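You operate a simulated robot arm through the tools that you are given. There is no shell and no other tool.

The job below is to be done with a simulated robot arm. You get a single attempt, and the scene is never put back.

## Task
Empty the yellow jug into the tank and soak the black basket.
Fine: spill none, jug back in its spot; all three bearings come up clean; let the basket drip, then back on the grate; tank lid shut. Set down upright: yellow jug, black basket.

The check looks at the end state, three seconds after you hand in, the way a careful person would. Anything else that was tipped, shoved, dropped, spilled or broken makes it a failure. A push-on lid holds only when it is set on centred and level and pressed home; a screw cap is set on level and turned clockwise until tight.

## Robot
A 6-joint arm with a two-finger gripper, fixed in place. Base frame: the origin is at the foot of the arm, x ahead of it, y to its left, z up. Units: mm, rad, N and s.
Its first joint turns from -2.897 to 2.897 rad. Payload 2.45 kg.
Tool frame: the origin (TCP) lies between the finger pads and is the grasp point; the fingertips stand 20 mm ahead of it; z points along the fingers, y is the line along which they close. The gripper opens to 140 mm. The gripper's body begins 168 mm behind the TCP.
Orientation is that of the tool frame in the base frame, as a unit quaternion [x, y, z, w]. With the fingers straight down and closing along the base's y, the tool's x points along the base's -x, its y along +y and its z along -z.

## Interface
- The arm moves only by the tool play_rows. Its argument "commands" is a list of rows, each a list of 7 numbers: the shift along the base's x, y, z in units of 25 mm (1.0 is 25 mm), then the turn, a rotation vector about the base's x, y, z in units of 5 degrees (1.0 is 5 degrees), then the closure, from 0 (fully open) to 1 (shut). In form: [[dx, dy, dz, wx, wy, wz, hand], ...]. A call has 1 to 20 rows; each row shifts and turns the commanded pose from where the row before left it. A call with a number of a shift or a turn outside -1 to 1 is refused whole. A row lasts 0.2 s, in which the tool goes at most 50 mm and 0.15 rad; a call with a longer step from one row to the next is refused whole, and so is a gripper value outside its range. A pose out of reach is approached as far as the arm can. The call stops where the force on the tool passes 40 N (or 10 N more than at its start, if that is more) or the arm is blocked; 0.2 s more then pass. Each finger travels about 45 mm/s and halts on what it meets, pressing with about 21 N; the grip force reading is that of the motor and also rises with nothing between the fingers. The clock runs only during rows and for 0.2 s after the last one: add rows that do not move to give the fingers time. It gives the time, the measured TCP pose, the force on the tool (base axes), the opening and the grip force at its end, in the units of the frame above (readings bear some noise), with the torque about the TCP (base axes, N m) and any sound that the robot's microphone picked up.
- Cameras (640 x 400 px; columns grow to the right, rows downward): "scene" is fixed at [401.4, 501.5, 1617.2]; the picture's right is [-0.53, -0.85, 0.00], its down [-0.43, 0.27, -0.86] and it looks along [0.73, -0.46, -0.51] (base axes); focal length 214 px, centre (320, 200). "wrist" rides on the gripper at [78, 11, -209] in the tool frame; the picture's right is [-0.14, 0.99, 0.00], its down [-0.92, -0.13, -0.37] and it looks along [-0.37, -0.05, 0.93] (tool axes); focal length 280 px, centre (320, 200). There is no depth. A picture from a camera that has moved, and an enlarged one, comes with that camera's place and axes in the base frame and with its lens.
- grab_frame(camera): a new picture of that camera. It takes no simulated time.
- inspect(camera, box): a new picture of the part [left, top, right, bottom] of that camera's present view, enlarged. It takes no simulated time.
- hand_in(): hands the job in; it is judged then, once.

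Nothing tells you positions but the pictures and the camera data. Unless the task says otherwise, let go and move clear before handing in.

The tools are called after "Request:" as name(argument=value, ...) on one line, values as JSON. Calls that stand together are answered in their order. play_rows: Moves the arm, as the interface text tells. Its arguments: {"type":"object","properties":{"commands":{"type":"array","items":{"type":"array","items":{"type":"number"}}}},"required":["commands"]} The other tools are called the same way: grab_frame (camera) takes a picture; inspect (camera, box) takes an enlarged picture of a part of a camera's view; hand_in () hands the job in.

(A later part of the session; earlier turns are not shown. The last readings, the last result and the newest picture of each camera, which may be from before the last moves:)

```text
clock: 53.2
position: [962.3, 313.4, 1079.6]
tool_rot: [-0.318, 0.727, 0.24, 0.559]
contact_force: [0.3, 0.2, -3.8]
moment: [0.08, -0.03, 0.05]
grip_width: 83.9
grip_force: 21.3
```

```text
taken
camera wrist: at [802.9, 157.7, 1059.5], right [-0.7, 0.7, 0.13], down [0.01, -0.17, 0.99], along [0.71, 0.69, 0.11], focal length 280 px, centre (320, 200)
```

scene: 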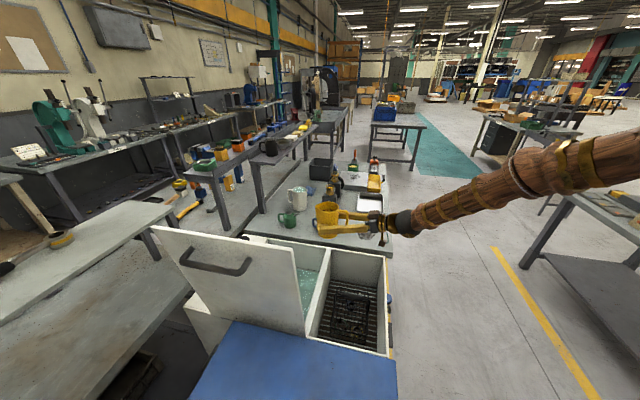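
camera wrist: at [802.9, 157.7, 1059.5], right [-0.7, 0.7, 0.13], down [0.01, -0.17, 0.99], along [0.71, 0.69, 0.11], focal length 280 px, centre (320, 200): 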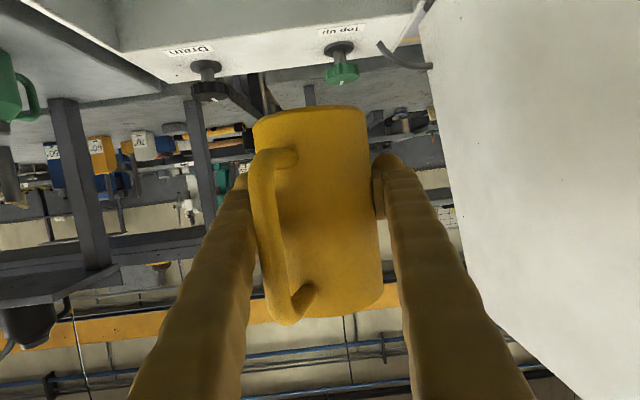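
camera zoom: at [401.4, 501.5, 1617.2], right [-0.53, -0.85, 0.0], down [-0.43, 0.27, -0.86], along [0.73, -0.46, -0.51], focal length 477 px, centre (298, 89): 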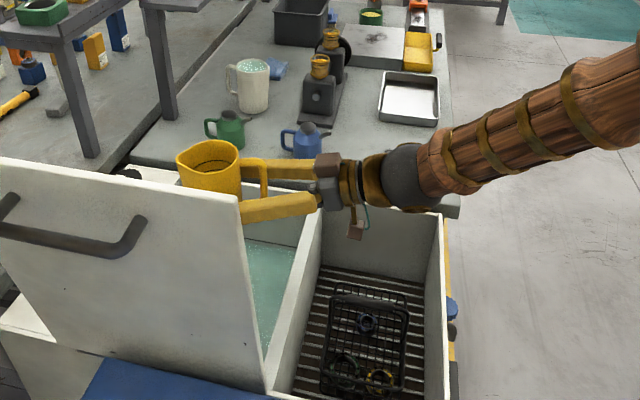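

The jug is over the tank with clearance to the lid. I'll lower it closer to the rim before pouring.

Request:
play_rows(commands=[[0, 0, -0.6, 0, 0, 0, 1], [0, 0, -0.9, 0, 0, 0, 1], [0, 0, -0.9, 0, 0, 0, 1], [0, 0, -0.9, 0, 0, 0, 1], [0, 0, -0.8, 0, 0, 0, 1], [0, 0, -0.4, 0, 0, 0, 1]])

Request:
inspect(camera="scene", box=[200, 160, 460, 340])

Request:
grab_frame(camera="wrist")

```text
clock: 54.6
position: [963.2, 312.4, 967.0]
tool_rot: [-0.319, 0.727, 0.241, 0.558]
contact_force: [-0.3, 1.6, -3.8]
moment: [0.05, -0.05, -0.01]
grip_width: 83.9
grip_force: 21.3
```

```text
2.22 times, centred on (330, 250) of scene
camera zoom: at [401.4, 501.5, 1617.2], right [-0.53, -0.85, 0.0], down [-0.43, 0.27, -0.86], along [0.73, -0.46, -0.51], focal length 477 px, centre (298, 89)
```

zoom: 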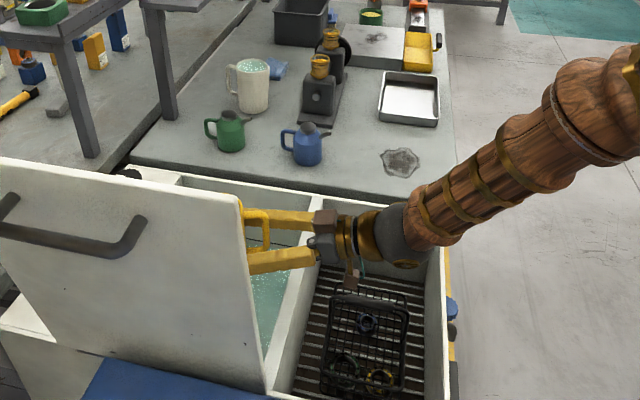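

```text
taken
camera wrist: at [802.8, 157.8, 945.7], right [-0.7, 0.7, 0.13], down [0.01, -0.17, 0.99], along [0.71, 0.69, 0.11], focal length 280 px, centre (320, 200)
```

wrist: 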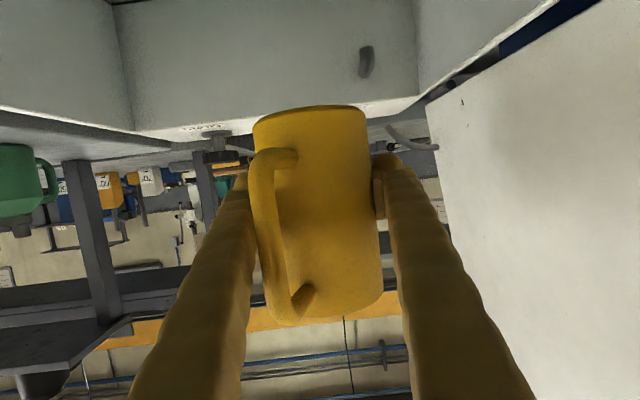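

Everything is clear. I start the right-hand roll slowly: 48° first, then I'll check.

Request:
play_rows(commands=[[0, 0, 0, 0.658, 0.706, -0.261, 1], [0, 0, 0, 0.789, 0.848, -0.313, 1], [0, 0, 0, 0.789, 0.848, -0.313, 1], [0, 0, 0, 0.789, 0.848, -0.313, 1], [0, 0, 0, 0.789, 0.848, -0.313, 1], [0, 0, 0, 0.789, 0.848, -0.313, 1], [0, 0, 0, 0.789, 0.848, -0.313, 1], [0, 0, 0, 0.658, 0.706, -0.261, 1]])

Request:
inspect(camera="scene", box=[200, 160, 460, 340])

Request:
grab_frame(camera="wrist")

```text
clock: 56.4
position: [962.0, 314.1, 966.5]
tool_rot: [-0.008, 0.795, 0.438, 0.42]
contact_force: [-0.1, 0.1, -2.5]
moment: [0.04, -0.06, -0.01]
grip_width: 84.1
grip_force: 20.4
```

```text
2.22 times, centred on (330, 250) of scene
camera zoom: at [401.4, 501.5, 1617.2], right [-0.53, -0.85, 0.0], down [-0.43, 0.27, -0.86], along [0.73, -0.46, -0.51], focal length 477 px, centre (298, 89)
```

zoom: 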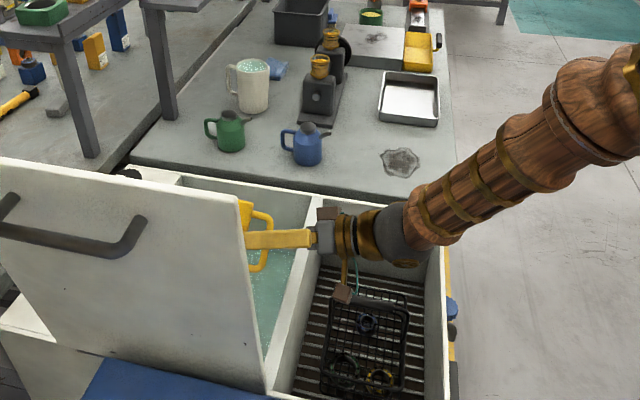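

```text
taken
camera wrist: at [769.7, 200.4, 977.1], right [-0.29, 0.56, 0.78], down [0.4, -0.67, 0.63], along [0.87, 0.49, -0.03], focal length 280 px, centre (320, 200)
```

wrist: 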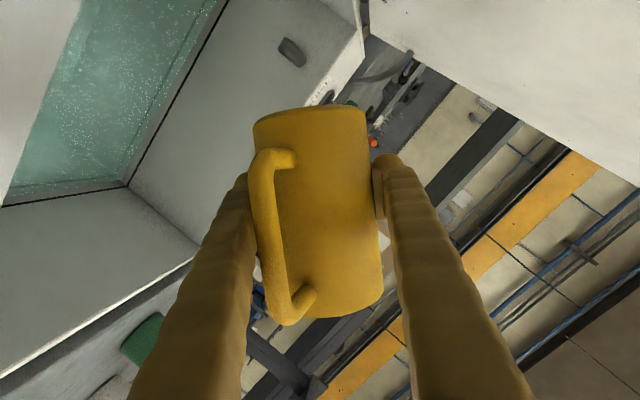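

Request:
play_rows(commands=[[0, 0, 0, 0.526, 0.565, -0.209, 1], [0, 0, 0, 0.526, 0.565, -0.209, 1], [0, 0, 0, 0.526, 0.565, -0.209, 1], [0, 0, 0, 0.526, 0.565, -0.209, 1], [0, 0, 0, 0.526, 0.565, -0.209, 1], [0, 0, 0, 0.526, 0.565, -0.209, 1], [0, 0, 0, 0, 0, 0, 1], [0, 0, 0, 0, 0, 0, 1]])

Request:
inspect(camera="scene", box=[240, 210, 380, 300])

Request:
grab_frame(camera="wrist")

```text
clock: 58.2
position: [963.1, 313.8, 966.6]
tool_rot: [0.156, 0.779, 0.517, 0.319]
contact_force: [-0.4, 0.2, -3.0]
moment: [0.03, -0.05, 0.01]
grip_width: 84.0
grip_force: 21.2
```

```text
4.44 times, centred on (310, 255) of scene
camera zoom: at [401.4, 501.5, 1617.2], right [-0.53, -0.85, 0.0], down [-0.43, 0.27, -0.86], along [0.73, -0.46, -0.51], focal length 953 px, centre (364, -44)
```

zoom: 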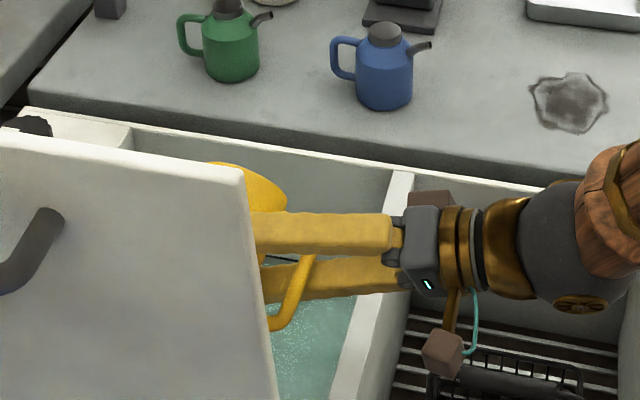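

```text
taken
camera wrist: at [765.2, 215.2, 1005.9], right [0.02, 0.33, 0.94], down [0.46, -0.84, 0.29], along [0.89, 0.43, -0.17], focal length 280 px, centre (320, 200)
```

wrist: 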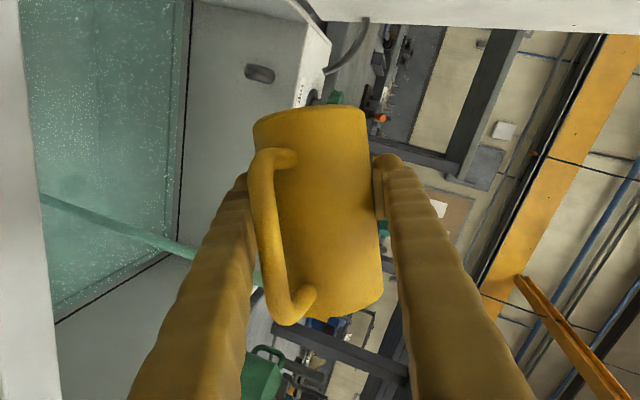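

A stream is visible falling into the tank. I'll let it run for a second, then keep tilting gradually.

Request:
play_rows(commands=[[0, 0, 0, 0, 0, 0, 1], [0, 0, 0, 0, 0, 0, 1], [0, 0, 0, 0, 0, 0, 1], [0, 0, 0, 0.395, 0.424, -0.157, 1], [0, 0, 0, 0.395, 0.424, -0.157, 1], [0, 0, 0, 0.395, 0.424, -0.157, 1], [0, 0, 0, 0.395, 0.424, -0.157, 1], [0, 0, 0, 0, 0, 0, 1], [0, 0, 0, 0, 0, 0, 1], [0, 0, 0, 0, 0, 0, 1], [0, 0, 0, 0.395, 0.424, -0.157, 1], [0, 0, 0, 0.395, 0.424, -0.157, 1], [0, 0, 0, 0.395, 0.424, -0.157, 1], [0, 0, 0, 0.395, 0.424, -0.157, 1], [0, 0, 0, 0, 0, 0, 1], [0, 0, 0, 0, 0, 0, 1]])

Request:
inspect(camera="scene", box=[240, 210, 380, 300])

Request:
grab_frame(camera="wrist")

```text
clock: 61.6
position: [962.6, 314.3, 966.0]
tool_rot: [0.314, 0.73, 0.571, 0.205]
contact_force: [0.0, -0.1, -1.4]
moment: [0.03, -0.04, 0.0]
grip_width: 84.0
grip_force: 21.2
```

```text
4.44 times, centred on (310, 255) of scene
camera zoom: at [401.4, 501.5, 1617.2], right [-0.53, -0.85, 0.0], down [-0.43, 0.27, -0.86], along [0.73, -0.46, -0.51], focal length 953 px, centre (364, -44)
```

zoom: 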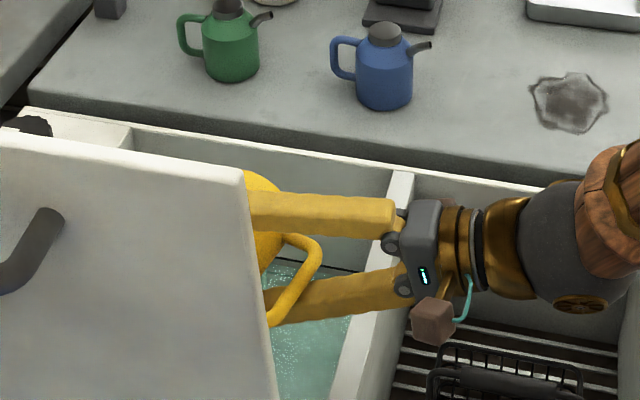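

```text
taken
camera wrist: at [771.0, 221.6, 1037.6], right [0.32, 0.05, 0.95], down [0.39, -0.92, -0.08], along [0.86, 0.39, -0.32], focal length 280 px, centre (320, 200)
```

wrist: 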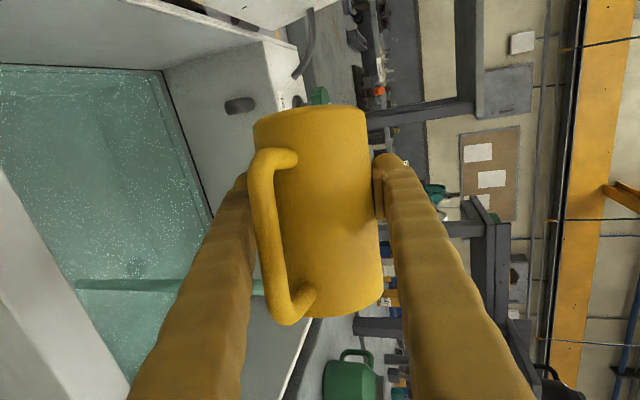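

Still streaming into the tank and the jug is getting lighter. I'll continue tilting past horizontal and hold.

Request:
play_rows(commands=[[0, 0, 0, 0.526, 0.565, -0.209, 1], [0, 0, 0, 0.526, 0.565, -0.209, 1], [0, 0, 0, 0.526, 0.565, -0.209, 1], [0, 0, 0, 0.526, 0.565, -0.209, 1], [0, 0, 0, 0.526, 0.565, -0.209, 1], [0, 0, 0, 0.526, 0.565, -0.209, 1], [0, 0, 0, 0.526, 0.565, -0.209, 1], [0, 0, 0, 0.526, 0.565, -0.209, 1], [0, 0, 0, 0.526, 0.565, -0.209, 1], [0, 0, 0, 0, 0, 0, 1], [0, 0, 0, 0, 0, 0, 1], [0, 0, 0, 0, 0, 0, 1], [0, 0, 0, 0, 0, 0, 1], [0, 0, 0, 0, 0, 0, 1]])

Request:
grab_frame(camera="wrist")

Request:
inspect(camera="scene", box=[240, 210, 380, 300])

```text
clock: 64.6
position: [962.4, 313.5, 966.3]
tool_rot: [0.524, 0.598, 0.607, 0.018]
contact_force: [-0.4, -0.2, -1.7]
moment: [0.0, -0.03, -0.03]
grip_width: 83.8
grip_force: 21.2
```

```text
taken
camera wrist: at [796.2, 212.9, 1078.5], right [0.66, -0.37, 0.65], down [0.09, -0.82, -0.56], along [0.74, 0.43, -0.51], focal length 280 px, centre (320, 200)
```

wrist: 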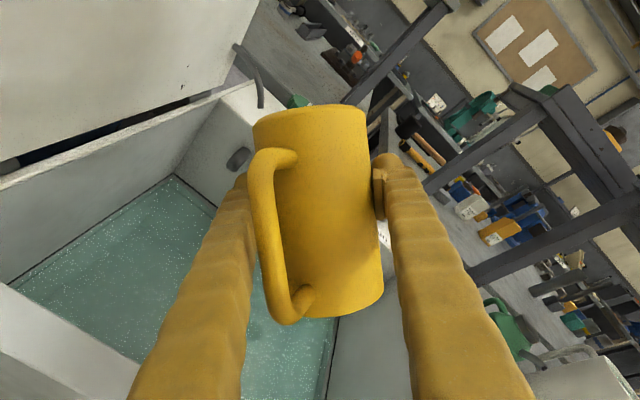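

```text
4.44 times, centred on (310, 255) of scene
camera zoom: at [401.4, 501.5, 1617.2], right [-0.53, -0.85, 0.0], down [-0.43, 0.27, -0.86], along [0.73, -0.46, -0.51], focal length 953 px, centre (364, -44)
```

zoom: 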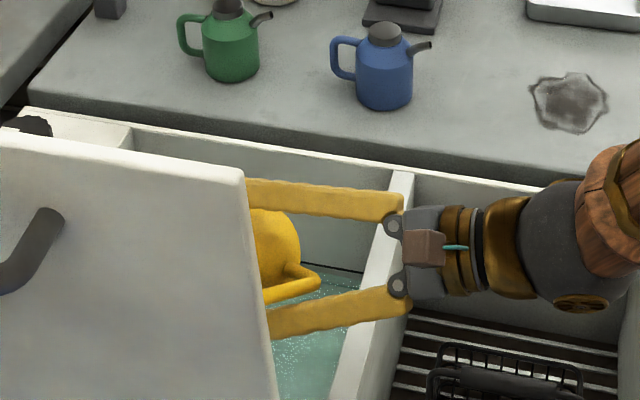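

The stream has stopped. I'll tilt a little more and hold for a couple of seconds so the jug drains fully.

Request:
play_rows(commands=[[0, 0, 0, 0.526, 0.565, -0.209, 1], [0, 0, 0, 0.526, 0.565, -0.209, 1], [0, 0, 0, 0.526, 0.565, -0.209, 1], [0, 0, 0, 0, 0, 0, 1], [0, 0, 0, 0, 0, 0, 1], [0, 0, 0, 0, 0, 0, 1], [0, 0, 0, 0, 0, 0, 1], [0, 0, 0, 0, 0, 0, 1], [0, 0, 0, 0, 0, 0, 1], [0, 0, 0, 0, 0, 0, 1], [0, 0, 0, 0, 0, 0, 1], [0, 0, 0, 0, 0, 0, 1], [0, 0, 0, 0, 0, 0, 1], [0, 0, 0, 0, 0, 0, 1], [0, 0, 0, 0, 0, 0, 1], [0, 0, 0, 0, 0, 0, 1]])

Request:
grab_frame(camera="wrist")

Request:
inspect(camera="scene", box=[240, 210, 380, 300])

```text
clock: 68.0
position: [961.4, 313.0, 967.0]
tool_rot: [0.584, 0.539, 0.605, -0.046]
contact_force: [0.6, 0.1, -1.4]
moment: [-0.01, -0.03, 0.01]
grip_width: 84.4
grip_force: 21.1
```

```text
taken
camera wrist: at [807.5, 205.7, 1088.0], right [0.72, -0.49, 0.49], down [-0.04, -0.74, -0.68], along [0.69, 0.47, -0.55], focal length 280 px, centre (320, 200)
```

wrist: 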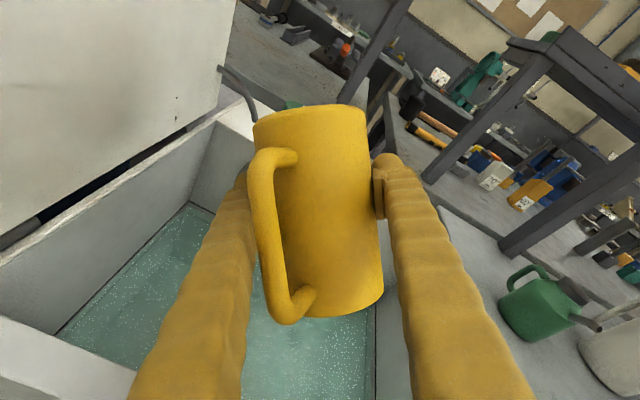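

```text
4.44 times, centred on (310, 255) of scene
camera zoom: at [401.4, 501.5, 1617.2], right [-0.53, -0.85, 0.0], down [-0.43, 0.27, -0.86], along [0.73, -0.46, -0.51], focal length 953 px, centre (364, -44)
```

zoom: 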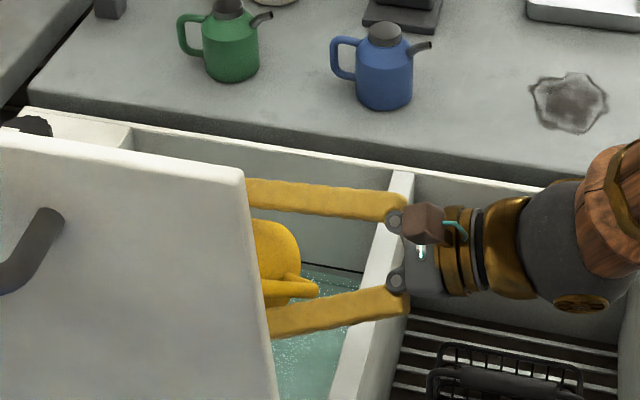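

The jug reads empty (about 1.4 N). I'll roll it back upright over the tank.

Request:
play_rows(commands=[[0, 0, 0, -0.92, -0.988, 0.366, 1], [0, 0, 0, -0.92, -0.988, 0.366, 1], [0, 0, 0, -0.92, -0.988, 0.366, 1], [0, 0, 0, -0.92, -0.988, 0.366, 1], [0, 0, 0, -0.92, -0.988, 0.366, 1], [0, 0, 0, -0.92, -0.988, 0.366, 1], [0, 0, 0, -0.92, -0.988, 0.366, 1], [0, 0, 0, -0.92, -0.988, 0.366, 1], [0, 0, 0, -0.92, -0.988, 0.366, 1], [0, 0, 0, -0.92, -0.988, 0.366, 1], [0, 0, 0, -0.92, -0.988, 0.366, 1], [0, 0, 0, -0.92, -0.988, 0.366, 1], [0, 0, 0, -0.92, -0.988, 0.366, 1], [0, 0, 0, -0.92, -0.988, 0.366, 1], [0, 0, 0, -0.92, -0.988, 0.366, 1], [0, 0, 0, -0.92, -0.988, 0.366, 1], [0, 0, 0, -0.92, -0.988, 0.366, 1], [0, 0, 0, -0.92, -0.988, 0.366, 1], [0, 0, 0, -0.92, -0.988, 0.366, 1], [0, 0, 0, -0.92, -0.988, 0.366, 1]])

```text
clock: 72.2
position: [962.4, 314.1, 967.0]
tool_rot: [-0.307, 0.733, 0.251, 0.553]
contact_force: [-0.1, 0.3, -0.8]
moment: [0.02, 0.02, -0.01]
grip_width: 84.0
grip_force: 20.4
```

Request:
play_rows(commands=[[0, 0, 0, -0.276, -0.297, 0.11, 1], [0, 0, 0.9, 0, 0, 0, 1], [0, 0, 0.9, 0, 0, 0, 1], [0, 0, 0.9, 0, 0, 0, 1], [0, 0, 0.9, 0, 0, 0, 1], [0, 0, 0.9, 0, 0, 0, 1], [0.16, -0.89, 0, 0, 0, -0.25, 1], [0.16, -0.89, 0, 0, 0, -0.25, 1], [0.16, -0.89, 0, 0, 0, -0.25, 1], [0.16, -0.89, 0, 0, 0, -0.25, 1], [0.16, -0.89, 0, 0, 0, -0.25, 1], [0.16, -0.89, 0, 0, 0, -0.25, 1], [0.16, -0.89, 0, 0, 0, -0.25, 1], [0.16, -0.89, 0, 0, 0, -0.25, 1], [0.16, -0.89, 0, 0, 0, -0.25, 1], [0.16, -0.89, 0, 0, 0, -0.25, 1]])

Request:
inspect(camera="scene", box=[200, 160, 460, 340])

Request:
grab_frame(camera="wrist")

```text
clock: 75.6
position: [1002.2, 91.2, 1079.6]
tool_rot: [-0.238, 0.758, 0.178, 0.581]
contact_force: [0.7, 0.5, -1.3]
moment: [0.02, -0.06, 0.01]
grip_width: 83.9
grip_force: 20.9
```

```text
2.22 times, centred on (330, 250) of scene
camera zoom: at [401.4, 501.5, 1617.2], right [-0.53, -0.85, 0.0], down [-0.43, 0.27, -0.86], along [0.73, -0.46, -0.51], focal length 477 px, centre (298, 89)
```

zoom: 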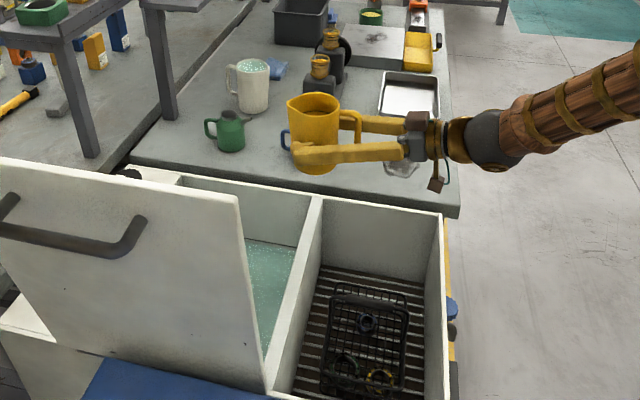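

```text
taken
camera wrist: at [813.2, -26.0, 1059.4], right [-0.53, 0.84, 0.13], down [-0.03, -0.17, 0.99], along [0.85, 0.52, 0.11], focal length 280 px, centre (320, 200)
```

wrist: 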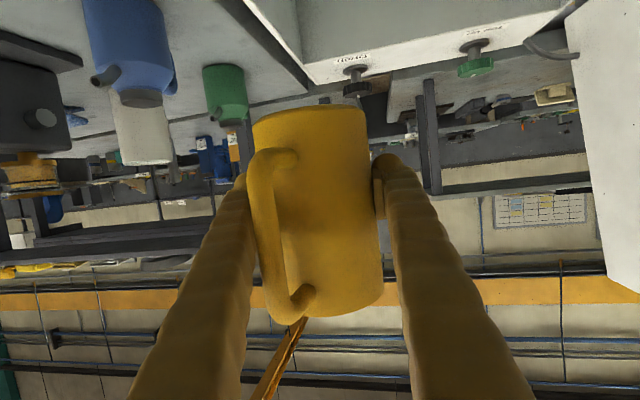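

Request:
inspect(camera="scene", box=[305, 190, 365, 230])

Request:
play_rows(commands=[[0.19, -0.94, 0, 0, 0, -0.264, 1], [0.19, -0.94, 0, 0, 0, -0.264, 1], [0.19, -0.94, 0, 0, 0, -0.264, 1], [0.19, -0.94, 0, 0, 0, -0.264, 1], [0.19, -0.94, 0, 0, 0, -0.264, 1], [0.19, -0.94, 0, 0, 0, -0.264, 1], [0.19, -0.94, 0, 0, 0, -0.264, 1], [0.19, -0.94, 0, 0, 0, -0.264, 1], [0.19, -0.94, 0, 0, 0, -0.264, 1], [0.19, -0.94, 0, 0, 0, -0.264, 1], [0.19, -0.94, 0, 0, 0, -0.264, 1], [0.19, -0.94, 0, 0, 0, -0.264, 1], [0.1, -0.47, 0, 0, 0, -0.132, 1]])

```text
10.00 times, centred on (335, 210) of scene
camera zoom: at [401.4, 501.5, 1617.2], right [-0.53, -0.85, 0.0], down [-0.43, 0.27, -0.86], along [0.73, -0.46, -0.51], focal length 2145 px, centre (170, 100)
```

zoom: 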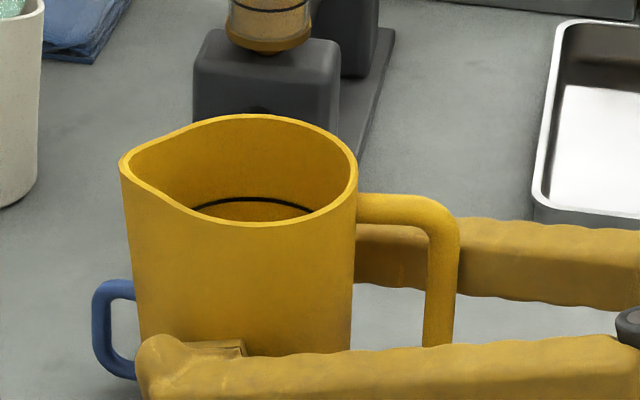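

```text
clock: 78.4
position: [1064.1, -203.2, 1080.0]
tool_rot: [-0.128, 0.784, 0.094, 0.6]
contact_force: [-0.1, 0.0, -1.4]
moment: [-0.01, -0.04, -0.03]
grip_width: 83.9
grip_force: 20.9
```

The jug's inside shows only its dark marking line with no liquid. Position is right above its stain, so I'll lower it back slowly.

Request:
play_rows(commands=[[0, 0, -0.7, 0, 0, 0, 1], [0, 0, -1, 0, 0, 0, 1], [0, 0, -1, 0, 0, 0, 1], [0, 0, -1, 0, 0, 0, 1], [0, 0, -0.8, 0, 0, 0, 1], [0, 0, -0.6, 0, 0, 0, 1], [0, 0, -0.4, 0, 0, 0, 1], [0, 0, -0.25, 0, 0, 0, 1]])

Request:
grab_frame(camera="wrist")

Request:
inspect(camera="scene", box=[330, 180, 450, 260])

```text
clock: 80.2
position: [1062.9, -203.1, 934.8]
tool_rot: [-0.127, 0.784, 0.094, 0.6]
contact_force: [0.3, 0.1, -2.2]
moment: [0.02, -0.01, 0.02]
grip_width: 84.1
grip_force: 21.3
```

```text
taken
camera wrist: at [848.2, -261.6, 915.1], right [-0.27, 0.95, 0.13], down [-0.07, -0.15, 0.99], along [0.96, 0.26, 0.11], focal length 280 px, centre (320, 200)
```

wrist: 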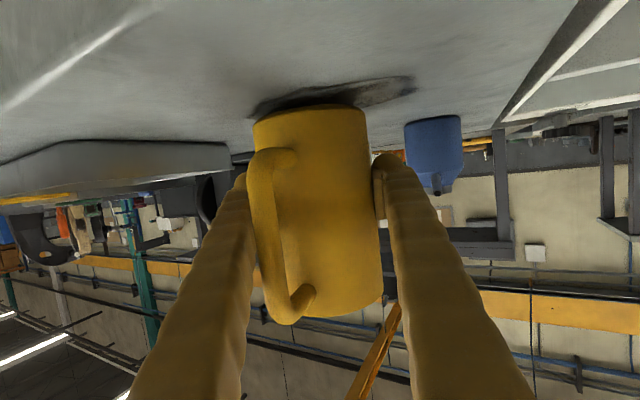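

```text
5.00 times, centred on (390, 220) of scene
camera zoom: at [401.4, 501.5, 1617.2], right [-0.53, -0.85, 0.0], down [-0.43, 0.27, -0.86], along [0.73, -0.46, -0.51], focal length 1072 px, centre (-30, 100)
```

zoom: 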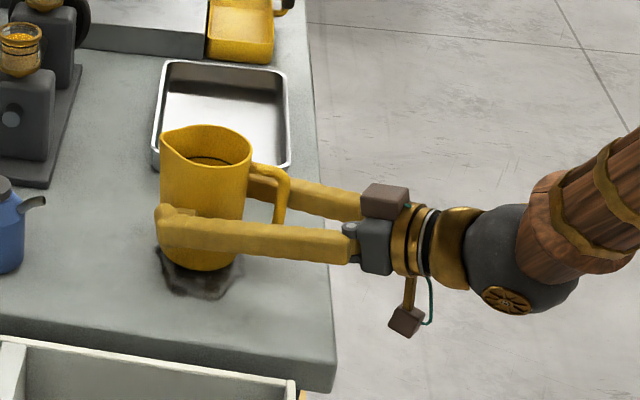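

Request:
play_rows(commands=[[0, 0, -0.1, 0, 0, 0, 1], [0, 0, -0.08, 0, 0, 0, 1], [0, 0, -0.05, 0, 0, 0, 1], [0, 0, 0, 0, 0, 0, 1]])

```text
clock: 81.2
position: [1062.7, -202.7, 930.0]
tool_rot: [-0.127, 0.784, 0.093, 0.601]
contact_force: [-1.2, -1.1, 2.0]
moment: [0.07, -0.01, 0.04]
grip_width: 84.2
grip_force: 21.3
```

Force shows the jug has touched down. I'll open the gripper and check it stands still.

Request:
play_rows(commands=[[0, 0, 0, 0, 0, 0, 0.4], [0, 0, 0, 0, 0, 0, 0.3], [0, 0, 0, 0, 0, 0, 0.1], [0, 0, 0, 0, 0, 0, 0], [0, 0, 0, 0, 0, 0, 0], [0, 0, 0, 0, 0, 0, 0]])

Request:
grab_frame(camera="wrist")

Request:
inspect(camera="scene", box=[330, 180, 450, 260])

```text
clock: 82.6
position: [1062.8, -202.7, 929.8]
tool_rot: [-0.126, 0.784, 0.093, 0.6]
contact_force: [-0.4, 0.3, -0.1]
moment: [0.02, 0.0, 0.02]
grip_width: 139.9
grip_force: 0.0
```

```text
taken
camera wrist: at [848.2, -261.6, 909.5], right [-0.27, 0.95, 0.13], down [-0.07, -0.15, 0.99], along [0.96, 0.26, 0.11], focal length 280 px, centre (320, 200)
```

wrist: 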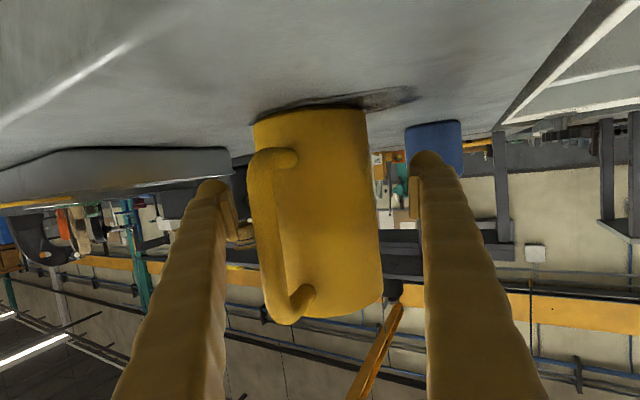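

```text
5.00 times, centred on (390, 220) of scene
camera zoom: at [401.4, 501.5, 1617.2], right [-0.53, -0.85, 0.0], down [-0.43, 0.27, -0.86], along [0.73, -0.46, -0.51], focal length 1072 px, centre (-30, 100)
```

zoom: 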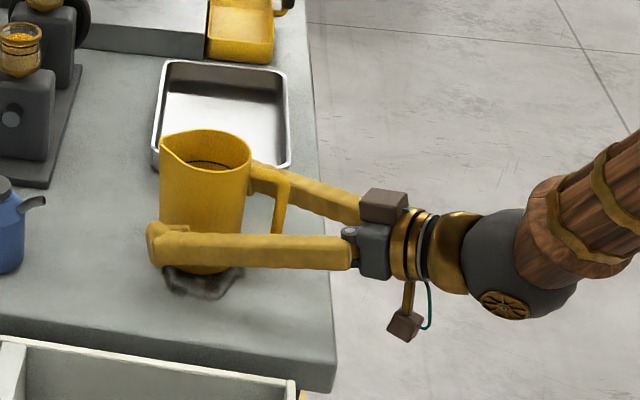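

The jug is standing exactly on its spot, empty. I'll back straight out along the tool axis.

Request:
play_rows(commands=[[-0.5, -0.162, 0.141, 0, 0, 0, 0], [-0.735, -0.238, 0.207, 0, 0, 0, 0], [-0.735, -0.238, 0.207, 0, 0, 0, 0], [-0.735, -0.238, 0.207, 0, 0, 0, 0], [-0.735, -0.238, 0.207, 0, 0, 0, 0], [-0.735, -0.238, 0.207, 0, 0, 0, 0], [-0.735, -0.238, 0.207, 0, 0, 0, 0], [-0.735, -0.238, 0.207, 0, 0, 0, 0], [-0.5, -0.1, 0.5, 0, 0, 0, 0]])

Request:
inspect(camera="scene", box=[330, 180, 450, 260])

Request:
grab_frame(camera="wrist")

```text
clock: 84.6
position: [908.7, -250.3, 982.0]
tool_rot: [-0.126, 0.784, 0.093, 0.6]
contact_force: [0.0, -0.1, 0.4]
moment: [-0.05, 0.01, 0.04]
grip_width: 140.3
grip_force: 0.1
```

```text
5.00 times, centred on (390, 220) of scene
camera zoom: at [401.4, 501.5, 1617.2], right [-0.53, -0.85, 0.0], down [-0.43, 0.27, -0.86], along [0.73, -0.46, -0.51], focal length 1072 px, centre (-30, 100)
```

zoom: 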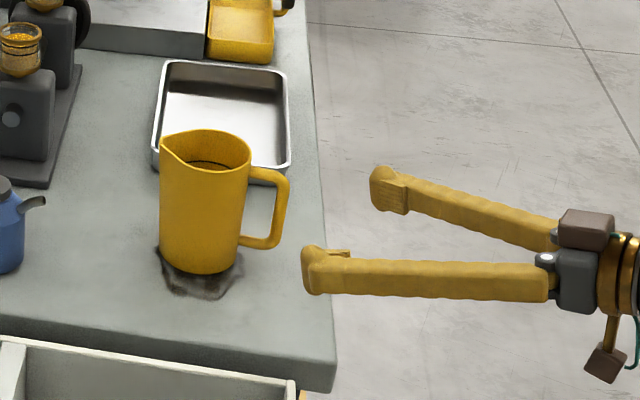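

```text
taken
camera wrist: at [694.2, -309.5, 962.2], right [-0.27, 0.95, 0.13], down [-0.07, -0.15, 0.99], along [0.96, 0.26, 0.11], focal length 280 px, centre (320, 200)
```

wrist: 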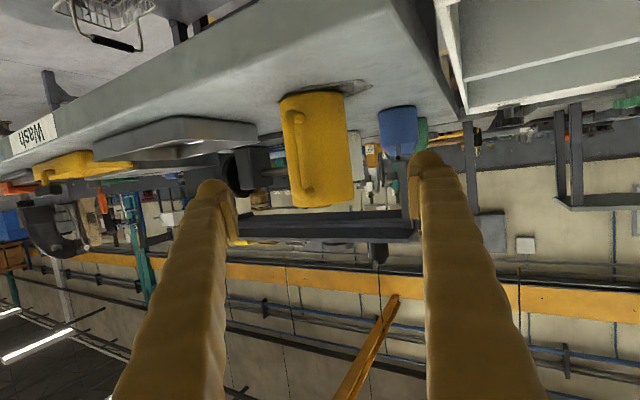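

The jug is clear. Next I turn the tool to point down while rising, heading over the basket.

Request:
play_rows(commands=[[-0.3, 0.1, 0.8, -0.309, 0.951, 0, 0], [-0.3, 0.1, 0.8, -0.309, 0.951, 0, 0], [-0.3, 0.3, 0.8, -0.309, 0.951, 0, 0], [-0.2, 0.6, 0.8, -0.309, 0.951, 0, 0], [-0.2, 0.8, 0.8, -0.309, 0.951, 0, 0], [-0.2, 0.9, 0.8, -0.309, 0.951, 0, 0], [-0.2, 0.9, 0.8, -0.309, 0.951, 0, 0], [-0.2, 0.9, 0.8, -0.309, 0.951, 0, 0], [-0.2, 0.9, 0.5, -0.309, 0.951, 0, 0], [-0.2, 0.9, 0.3, -0.309, 0.951, 0, 0], [-0.2, 0.9, 0, -0.309, 0.951, 0, 0], [-0.2, 0.9, 0, -0.309, 0.951, 0, 0], [-0.2, 0.9, 0, -0.309, 0.951, 0, 0], [-0.2, 0.9, 0, -0.309, 0.951, 0, 0], [-0.2, 0.9, 0, -0.309, 0.951, 0, 0]])

Request:
grab_frame(camera="wrist")

```text
clock: 87.8
position: [826.3, 21.1, 1163.7]
tool_rot: [-0.159, 0.987, 0.0, -0.001]
contact_force: [-0.3, 0.1, 1.1]
moment: [0.0, 0.0, 0.01]
grip_width: 140.1
grip_force: 0.1
```

```text
taken
camera wrist: at [748.3, 7.5, 1372.8], right [-0.18, 0.98, 0.0], down [0.92, 0.17, 0.37], along [0.36, 0.07, -0.93], focal length 280 px, centre (320, 200)
```

wrist: 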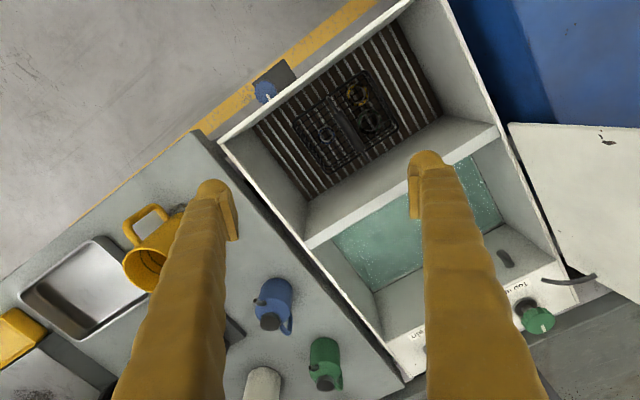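

Request:
play_rows(commands=[[-0.06, 0.37, 0, 0, 0, 0.89, 0], [-0.06, 0.37, 0, 0, 0, 0.89, 0], [-0.06, 0.37, 0, 0, 0, 0.89, 0], [-0.06, 0.37, 0, 0, 0, 0.89, 0], [-0.06, 0.37, 0, 0, 0, 0.89, 0], [-0.06, 0.37, 0, 0, 0, 0.89, 0]])

Request:
grab_frame(camera="wrist")

Request:
inspect(camera="wrist", box=[240, 60, 420, 200])

```text
clock: 89.2
position: [816.6, 78.0, 1162.2]
tool_rot: [-0.383, 0.924, 0.001, 0.0]
contact_force: [0.0, -0.6, 0.2]
moment: [0.01, 0.0, -0.02]
grip_width: 139.9
grip_force: 0.1
```

```text
taken
camera wrist: at [754.0, 29.7, 1372.0], right [-0.6, 0.8, 0.0], down [0.74, 0.56, 0.37], along [0.29, 0.22, -0.93], focal length 280 px, centre (320, 200)
```

wrist: 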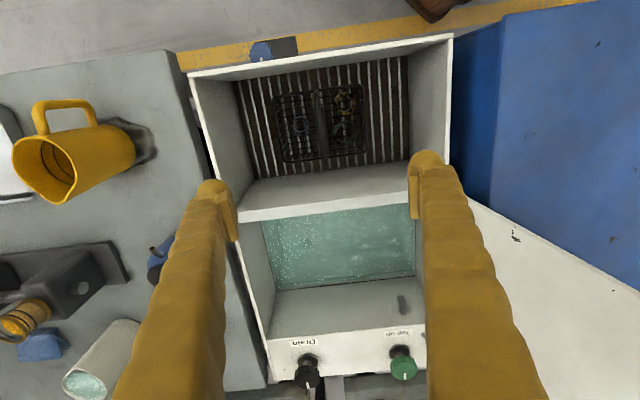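

```text
2.86 times, centred on (330, 130) of wrist
camera zoom: at [754.0, 29.7, 1372.0], right [-0.6, 0.8, 0.0], down [0.74, 0.56, 0.37], along [0.29, 0.22, -0.93], focal length 801 px, centre (291, 400)
```

zoom: 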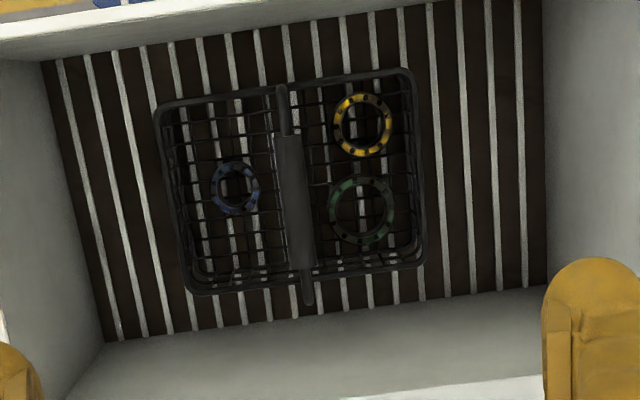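

The tool is centred over the basket's bail bar and aligned with it (bar along 45°). I'll descend to just above the bar with the fingers open.

Request:
play_rows(commands=[[0, 0.16, -0.8, 0, 0, 0, 0], [0, 0, -1, 0, 0, 0, 0], [0, 0, -1, 0, 0, 0, 0], [0, 0, -1, 0, 0, 0, 0], [0, 0, -1, 0, 0, 0, 0], [0, 0, -1, 0, 0, 0, 0], [0, 0, -1, 0, 0, 0, 0], [0, 0, -1, 0, 0, 0, 0], [0, 0, -1, 0, 0, 0, 0], [0, 0, -1, 0, 0, 0, 0], [0, 0, -1, 0, 0, 0, 0]])

Request:
grab_frame(camera="wrist")

Request:
inspect(camera="scene", box=[280, 200, 420, 360])

```text
clock: 91.6
position: [817.0, 81.3, 892.4]
tool_rot: [-0.383, 0.924, 0.0, 0.0]
contact_force: [0.5, 0.3, 1.0]
moment: [-0.03, 0.0, -0.01]
grip_width: 140.1
grip_force: 0.1
```

```text
taken
camera wrist: at [754.5, 33.6, 1102.1], right [-0.6, 0.8, 0.0], down [0.74, 0.56, 0.37], along [0.29, 0.22, -0.93], focal length 280 px, centre (320, 200)
```

wrist: 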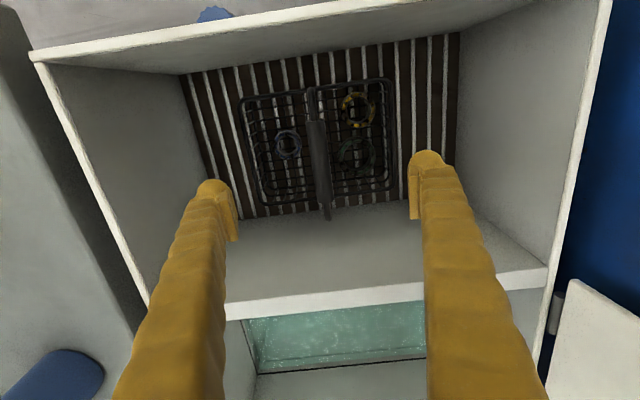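

```text
2.50 times, centred on (350, 280) of scene
camera zoom: at [401.4, 501.5, 1617.2], right [-0.53, -0.85, 0.0], down [-0.43, 0.27, -0.86], along [0.73, -0.46, -0.51], focal length 536 px, centre (245, 0)
```

zoom: 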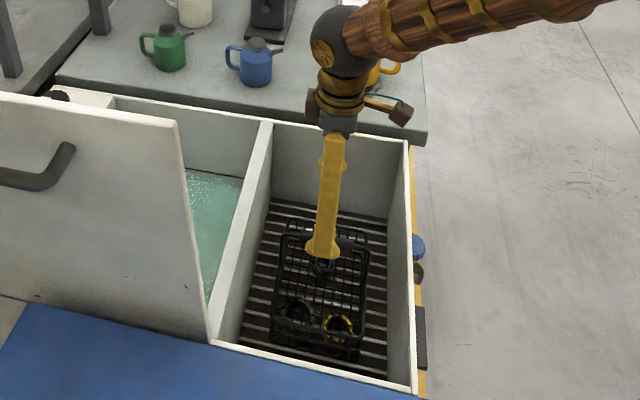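

Request:
play_rows(commands=[[0, 0, -0.9, 0, 0, 0, 0], [0, 0, -0.9, 0, 0, 0, 0], [0, 0, -0.8, 0, 0, 0, 0], [0, 0, -0.6, 0, 0, 0, 0], [0, 0, -0.4, 0, 0, 0, 0]])

Request:
grab_frame(camera="wrist")

Request:
inspect(camera="scene", box=[320, 230, 400, 350])

```text
clock: 92.8
position: [818.2, 82.0, 803.0]
tool_rot: [-0.383, 0.924, -0.001, -0.001]
contact_force: [0.5, 0.3, -0.3]
moment: [0.02, 0.0, 0.05]
grip_width: 140.1
grip_force: 0.1
```

```text
taken
camera wrist: at [754.3, 34.1, 1012.3], right [-0.6, 0.8, 0.0], down [0.74, 0.56, 0.37], along [0.29, 0.22, -0.93], focal length 280 px, centre (320, 200)
```

wrist: 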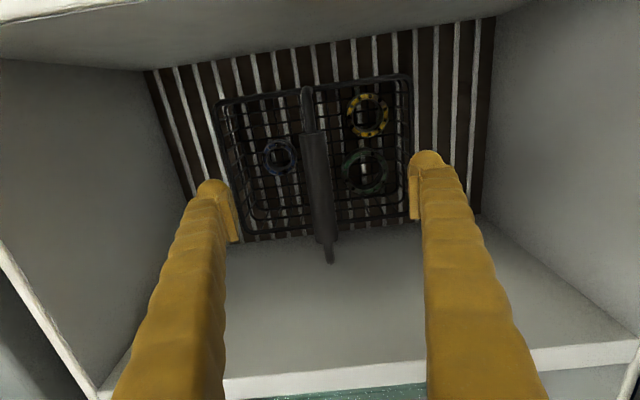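

```text
3.33 times, centred on (360, 290) of scene
camera zoom: at [401.4, 501.5, 1617.2], right [-0.53, -0.85, 0.0], down [-0.43, 0.27, -0.86], along [0.73, -0.46, -0.51], focal length 715 px, centre (187, -100)
```

zoom: 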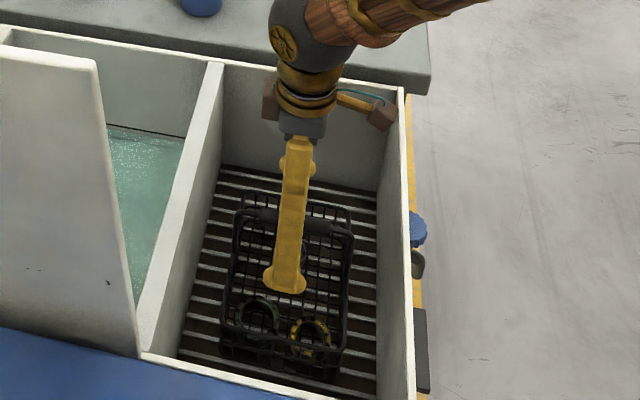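

The bar is between the pads with its centre about z≈799. I'll lower 4 mm and close on it.

Request:
play_rows(commands=[[0, 0, -0.18, 0, 0, 0, 0], [0, 0, 0, 0, 0, 0, 0.4], [0, 0, 0, 0, 0, 0, 0.7], [0, 0, 0, 0, 0, 0, 1], [0, 0, 0, 0, 0, 0, 1], [0, 0, 0, 0, 0, 0, 1], [0, 0, 0, 0, 0, 0, 1], [0, 0, 0, 0, 0, 0, 1], [0, 0, 0, 0, 0, 0, 1], [0, 0, 0, 0, 0, 0, 1]])

Request:
grab_frame(camera="wrist")

Request:
inspect(camera="scene", box=[320, 230, 400, 350])

```text
clock: 95.0
position: [817.2, 81.4, 797.7]
tool_rot: [-0.383, 0.924, -0.001, -0.002]
contact_force: [-2.3, 1.0, 0.8]
moment: [-0.03, 0.0, -0.02]
grip_width: 15.6
grip_force: 20.8
```

```text
taken
camera wrist: at [754.2, 34.0, 1007.6], right [-0.6, 0.8, 0.0], down [0.74, 0.56, 0.37], along [0.29, 0.22, -0.93], focal length 280 px, centre (320, 200)
```

wrist: 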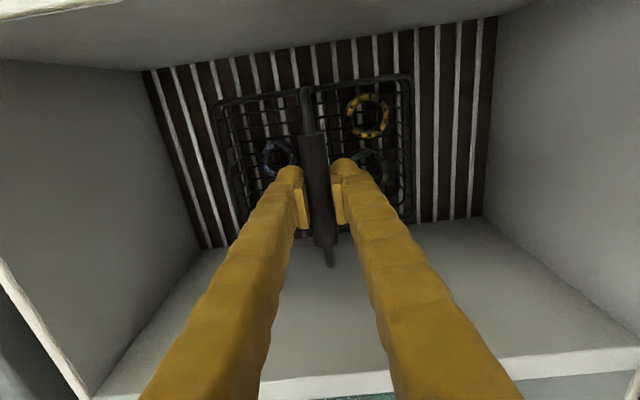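

```text
3.33 times, centred on (360, 290) of scene
camera zoom: at [401.4, 501.5, 1617.2], right [-0.53, -0.85, 0.0], down [-0.43, 0.27, -0.86], along [0.73, -0.46, -0.51], focal length 715 px, centre (187, -100)
```

zoom: 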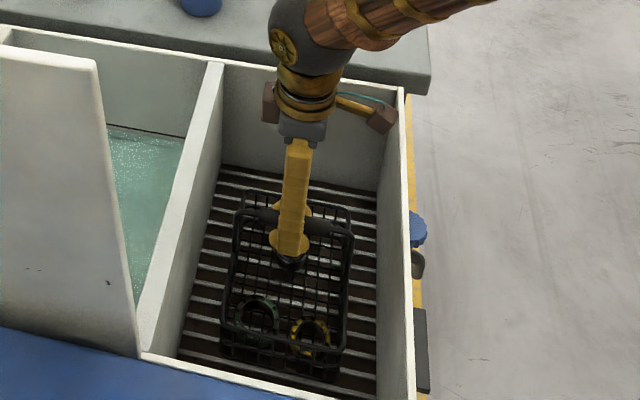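

Gripped on the bar (15.6 mm). I record TCP (817.2, 81.4, 797.7) as the basket's home pose and lift gently.

Request:
play_rows(commands=[[0, 0, 0.2, 0, 0, 0, 1], [0, 0, 0.3, 0, 0, 0, 1], [0, 0, 0.4, 0, 0, 0, 1], [0, 0, 0.5, 0, 0, 0, 1], [0, 0, 0.6, 0, 0, 0, 1], [0, 0, 0, 0, 0, 0, 1]])

Request:
grab_frame(camera="wrist")

Request:
inspect(camera="scene", box=[320, 210, 400, 330])

```text
clock: 96.4
position: [817.3, 80.8, 848.7]
tool_rot: [-0.384, 0.923, 0.0, -0.001]
contact_force: [-0.1, 0.3, -6.3]
moment: [-0.04, -0.08, -0.01]
grip_width: 15.7
grip_force: 21.1
```

```text
taken
camera wrist: at [754.0, 33.6, 1057.7], right [-0.6, 0.8, 0.0], down [0.74, 0.56, 0.37], along [0.29, 0.22, -0.93], focal length 280 px, centre (320, 200)
```

wrist: 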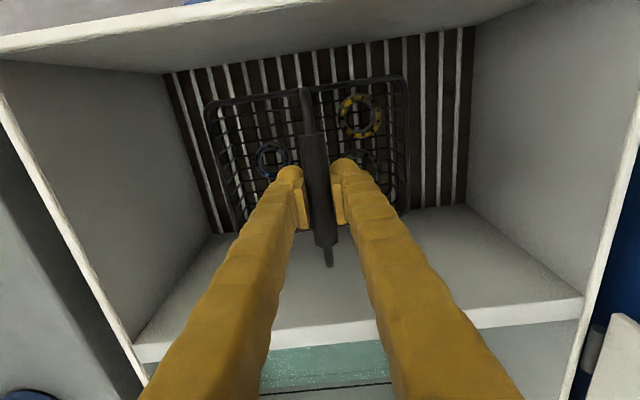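

```text
3.33 times, centred on (360, 270) of scene
camera zoom: at [401.4, 501.5, 1617.2], right [-0.53, -0.85, 0.0], down [-0.43, 0.27, -0.86], along [0.73, -0.46, -0.51], focal length 715 px, centre (187, -33)
```

zoom: 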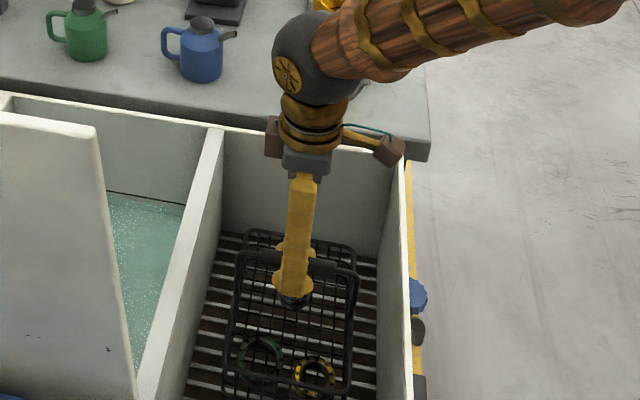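

The basket hangs nearly level with all three bearings in it (about 6.3 N). I'll lift it clear above the divider.

Request:
play_rows(commands=[[0, 0, 0.6, 0, 0, 0, 1], [0, 0, 0.9, 0, 0, 0, 1], [0, 0, 0.9, 0, 0, 0, 1], [0, 0, 0.9, 0, 0, 0, 1], [0, 0, 0.9, 0, 0, 0, 1], [0, 0, 0.9, 0, 0, 0, 1], [0, 0, 0.9, 0, 0, 0, 1], [0, 0, 0.9, 0, 0, 0, 1], [0, 0, 0.9, 0, 0, 0, 1], [0, 0, 0.9, 0, 0, 0, 1], [0, 0, 0.4, 0, 0, 0, 1]])

Request:
grab_frame(camera="wrist")

Request:
inspect(camera="scene", box=[240, 140, 420, 340])

```text
clock: 98.8
position: [817.1, 80.9, 1076.0]
tool_rot: [-0.383, 0.924, 0.001, -0.001]
contact_force: [0.8, -0.1, -7.8]
moment: [-0.04, -0.04, 0.01]
grip_width: 15.4
grip_force: 21.0
```

```text
taken
camera wrist: at [754.7, 33.5, 1284.9], right [-0.6, 0.8, 0.0], down [0.74, 0.56, 0.37], along [0.29, 0.22, -0.93], focal length 280 px, centre (320, 200)
```

wrist: 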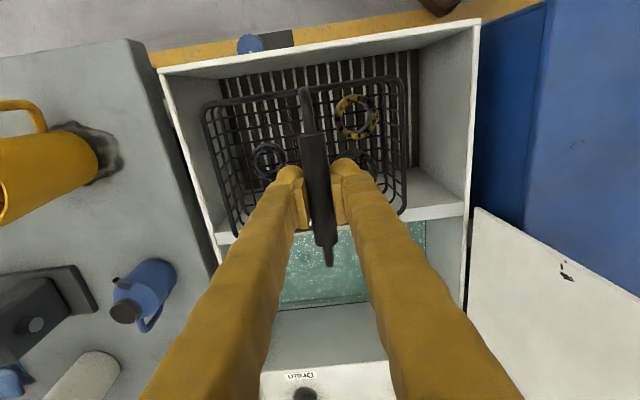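

```text
2.00 times, centred on (330, 240) of scene
camera zoom: at [401.4, 501.5, 1617.2], right [-0.53, -0.85, 0.0], down [-0.43, 0.27, -0.86], along [0.73, -0.46, -0.51], focal length 429 px, centre (300, 120)
```

zoom: 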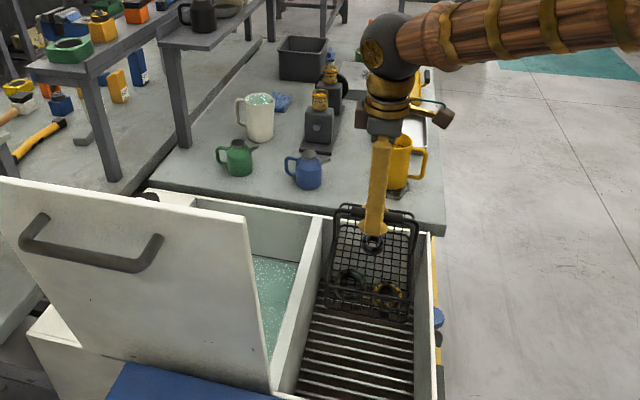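

The basket hangs about 6° low on the heavier end, which is fine. I'll move it smoothly over the tank.

Request:
play_rows(commands=[[0.1, 0.2, 0, 0, 0, 0, 1], [0.2, 0.4, 0, 0, 0, 0, 1], [0.3, 0.6, 0, 0, 0, 0, 1], [0.36, 0.74, 0, 0, 0, 0, 1], [0.36, 0.74, 0, 0, 0, 0, 1], [0.36, 0.74, 0, 0, 0, 0, 1], [0.36, 0.74, 0, 0, 0, 0, 1], [0.36, 0.74, 0, 0, 0, 0, 1], [0.36, 0.74, 0, 0, 0, 0, 1], [0.36, 0.74, 0, 0, 0, 0, 1], [0.36, 0.74, 0, 0, 0, 0, 1], [0.36, 0.74, 0, 0, 0, 0, 1], [0.3, 0.62, 0, 0, 0, 0, 1], [0.2, 0.4, 0, 0, 0, 0, 1], [0.1, 0.2, 0, 0, 0, 0, 1]])

Request:
grab_frame(camera="wrist")

Request:
inspect(camera="scene", box=[200, 140, 400, 340])

```text
clock: 102.0
position: [927.6, 307.1, 1075.4]
tool_rot: [-0.383, 0.924, -0.001, -0.001]
contact_force: [-0.7, -0.6, -7.6]
moment: [-0.01, -0.03, 0.0]
grip_width: 15.4
grip_force: 20.7
```

```text
taken
camera wrist: at [865.4, 261.0, 1284.8], right [-0.6, 0.8, 0.0], down [0.74, 0.56, 0.37], along [0.29, 0.22, -0.93], focal length 280 px, centre (320, 200)
```

wrist: 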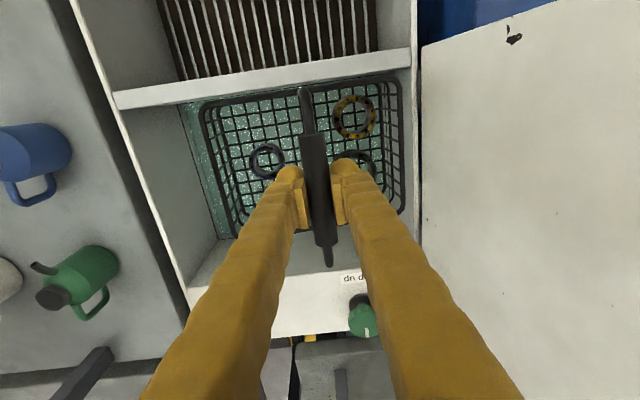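

```text
2.00 times, centred on (300, 240) of scene
camera zoom: at [401.4, 501.5, 1617.2], right [-0.53, -0.85, 0.0], down [-0.43, 0.27, -0.86], along [0.73, -0.46, -0.51], focal length 429 px, centre (360, 120)
```

zoom: 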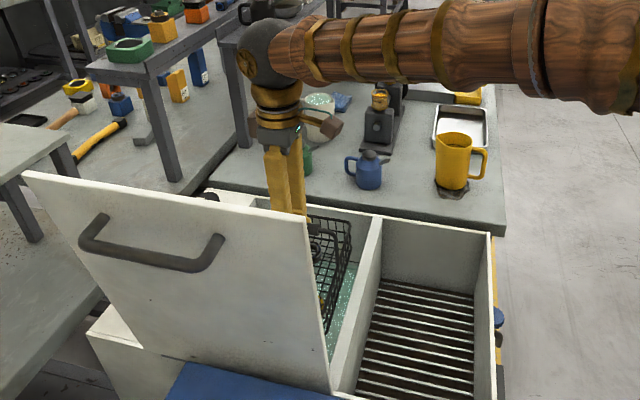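

The basket is over the tank; I'd like a bit more gap to the divider, so I shift about 12 mm across and 15 mm toward the hinge side, then check.

Request:
play_rows(commands=[[-0.02, 0.2, 0, 0, 0, 0, 1], [-0.03, 0.36, 0, 0, 0, 0, 1], [-0.03, 0.2, 0, 0, 0, 0, 1], [0, 0, -0.3, 0, 0, 0, 1], [0, 0, -0.6, 0, 0, 0, 1], [0, 0, -0.6, 0, 0, 0, 1], [0, 0, -0.5, 0, 0, 0, 1]])

Request:
grab_frame(camera="wrist")

```text
clock: 103.6
position: [926.8, 327.0, 1025.3]
tool_rot: [-0.383, 0.924, -0.001, 0.0]
contact_force: [-0.2, 0.2, -6.7]
moment: [-0.02, -0.06, 0.02]
grip_width: 15.4
grip_force: 20.7
```

```text
taken
camera wrist: at [862.9, 279.5, 1234.9], right [-0.6, 0.8, 0.0], down [0.74, 0.56, 0.37], along [0.29, 0.22, -0.93], focal length 280 px, centre (320, 200)
```

wrist: 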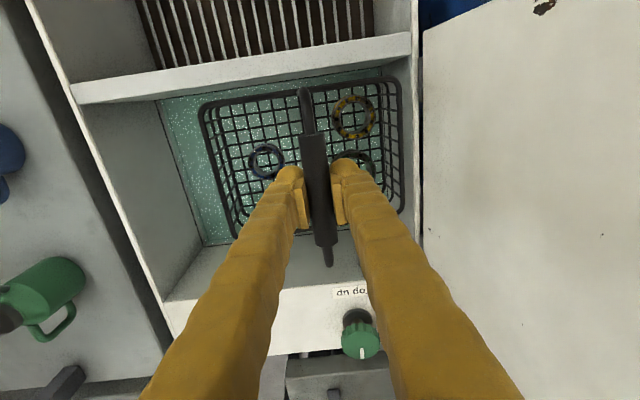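

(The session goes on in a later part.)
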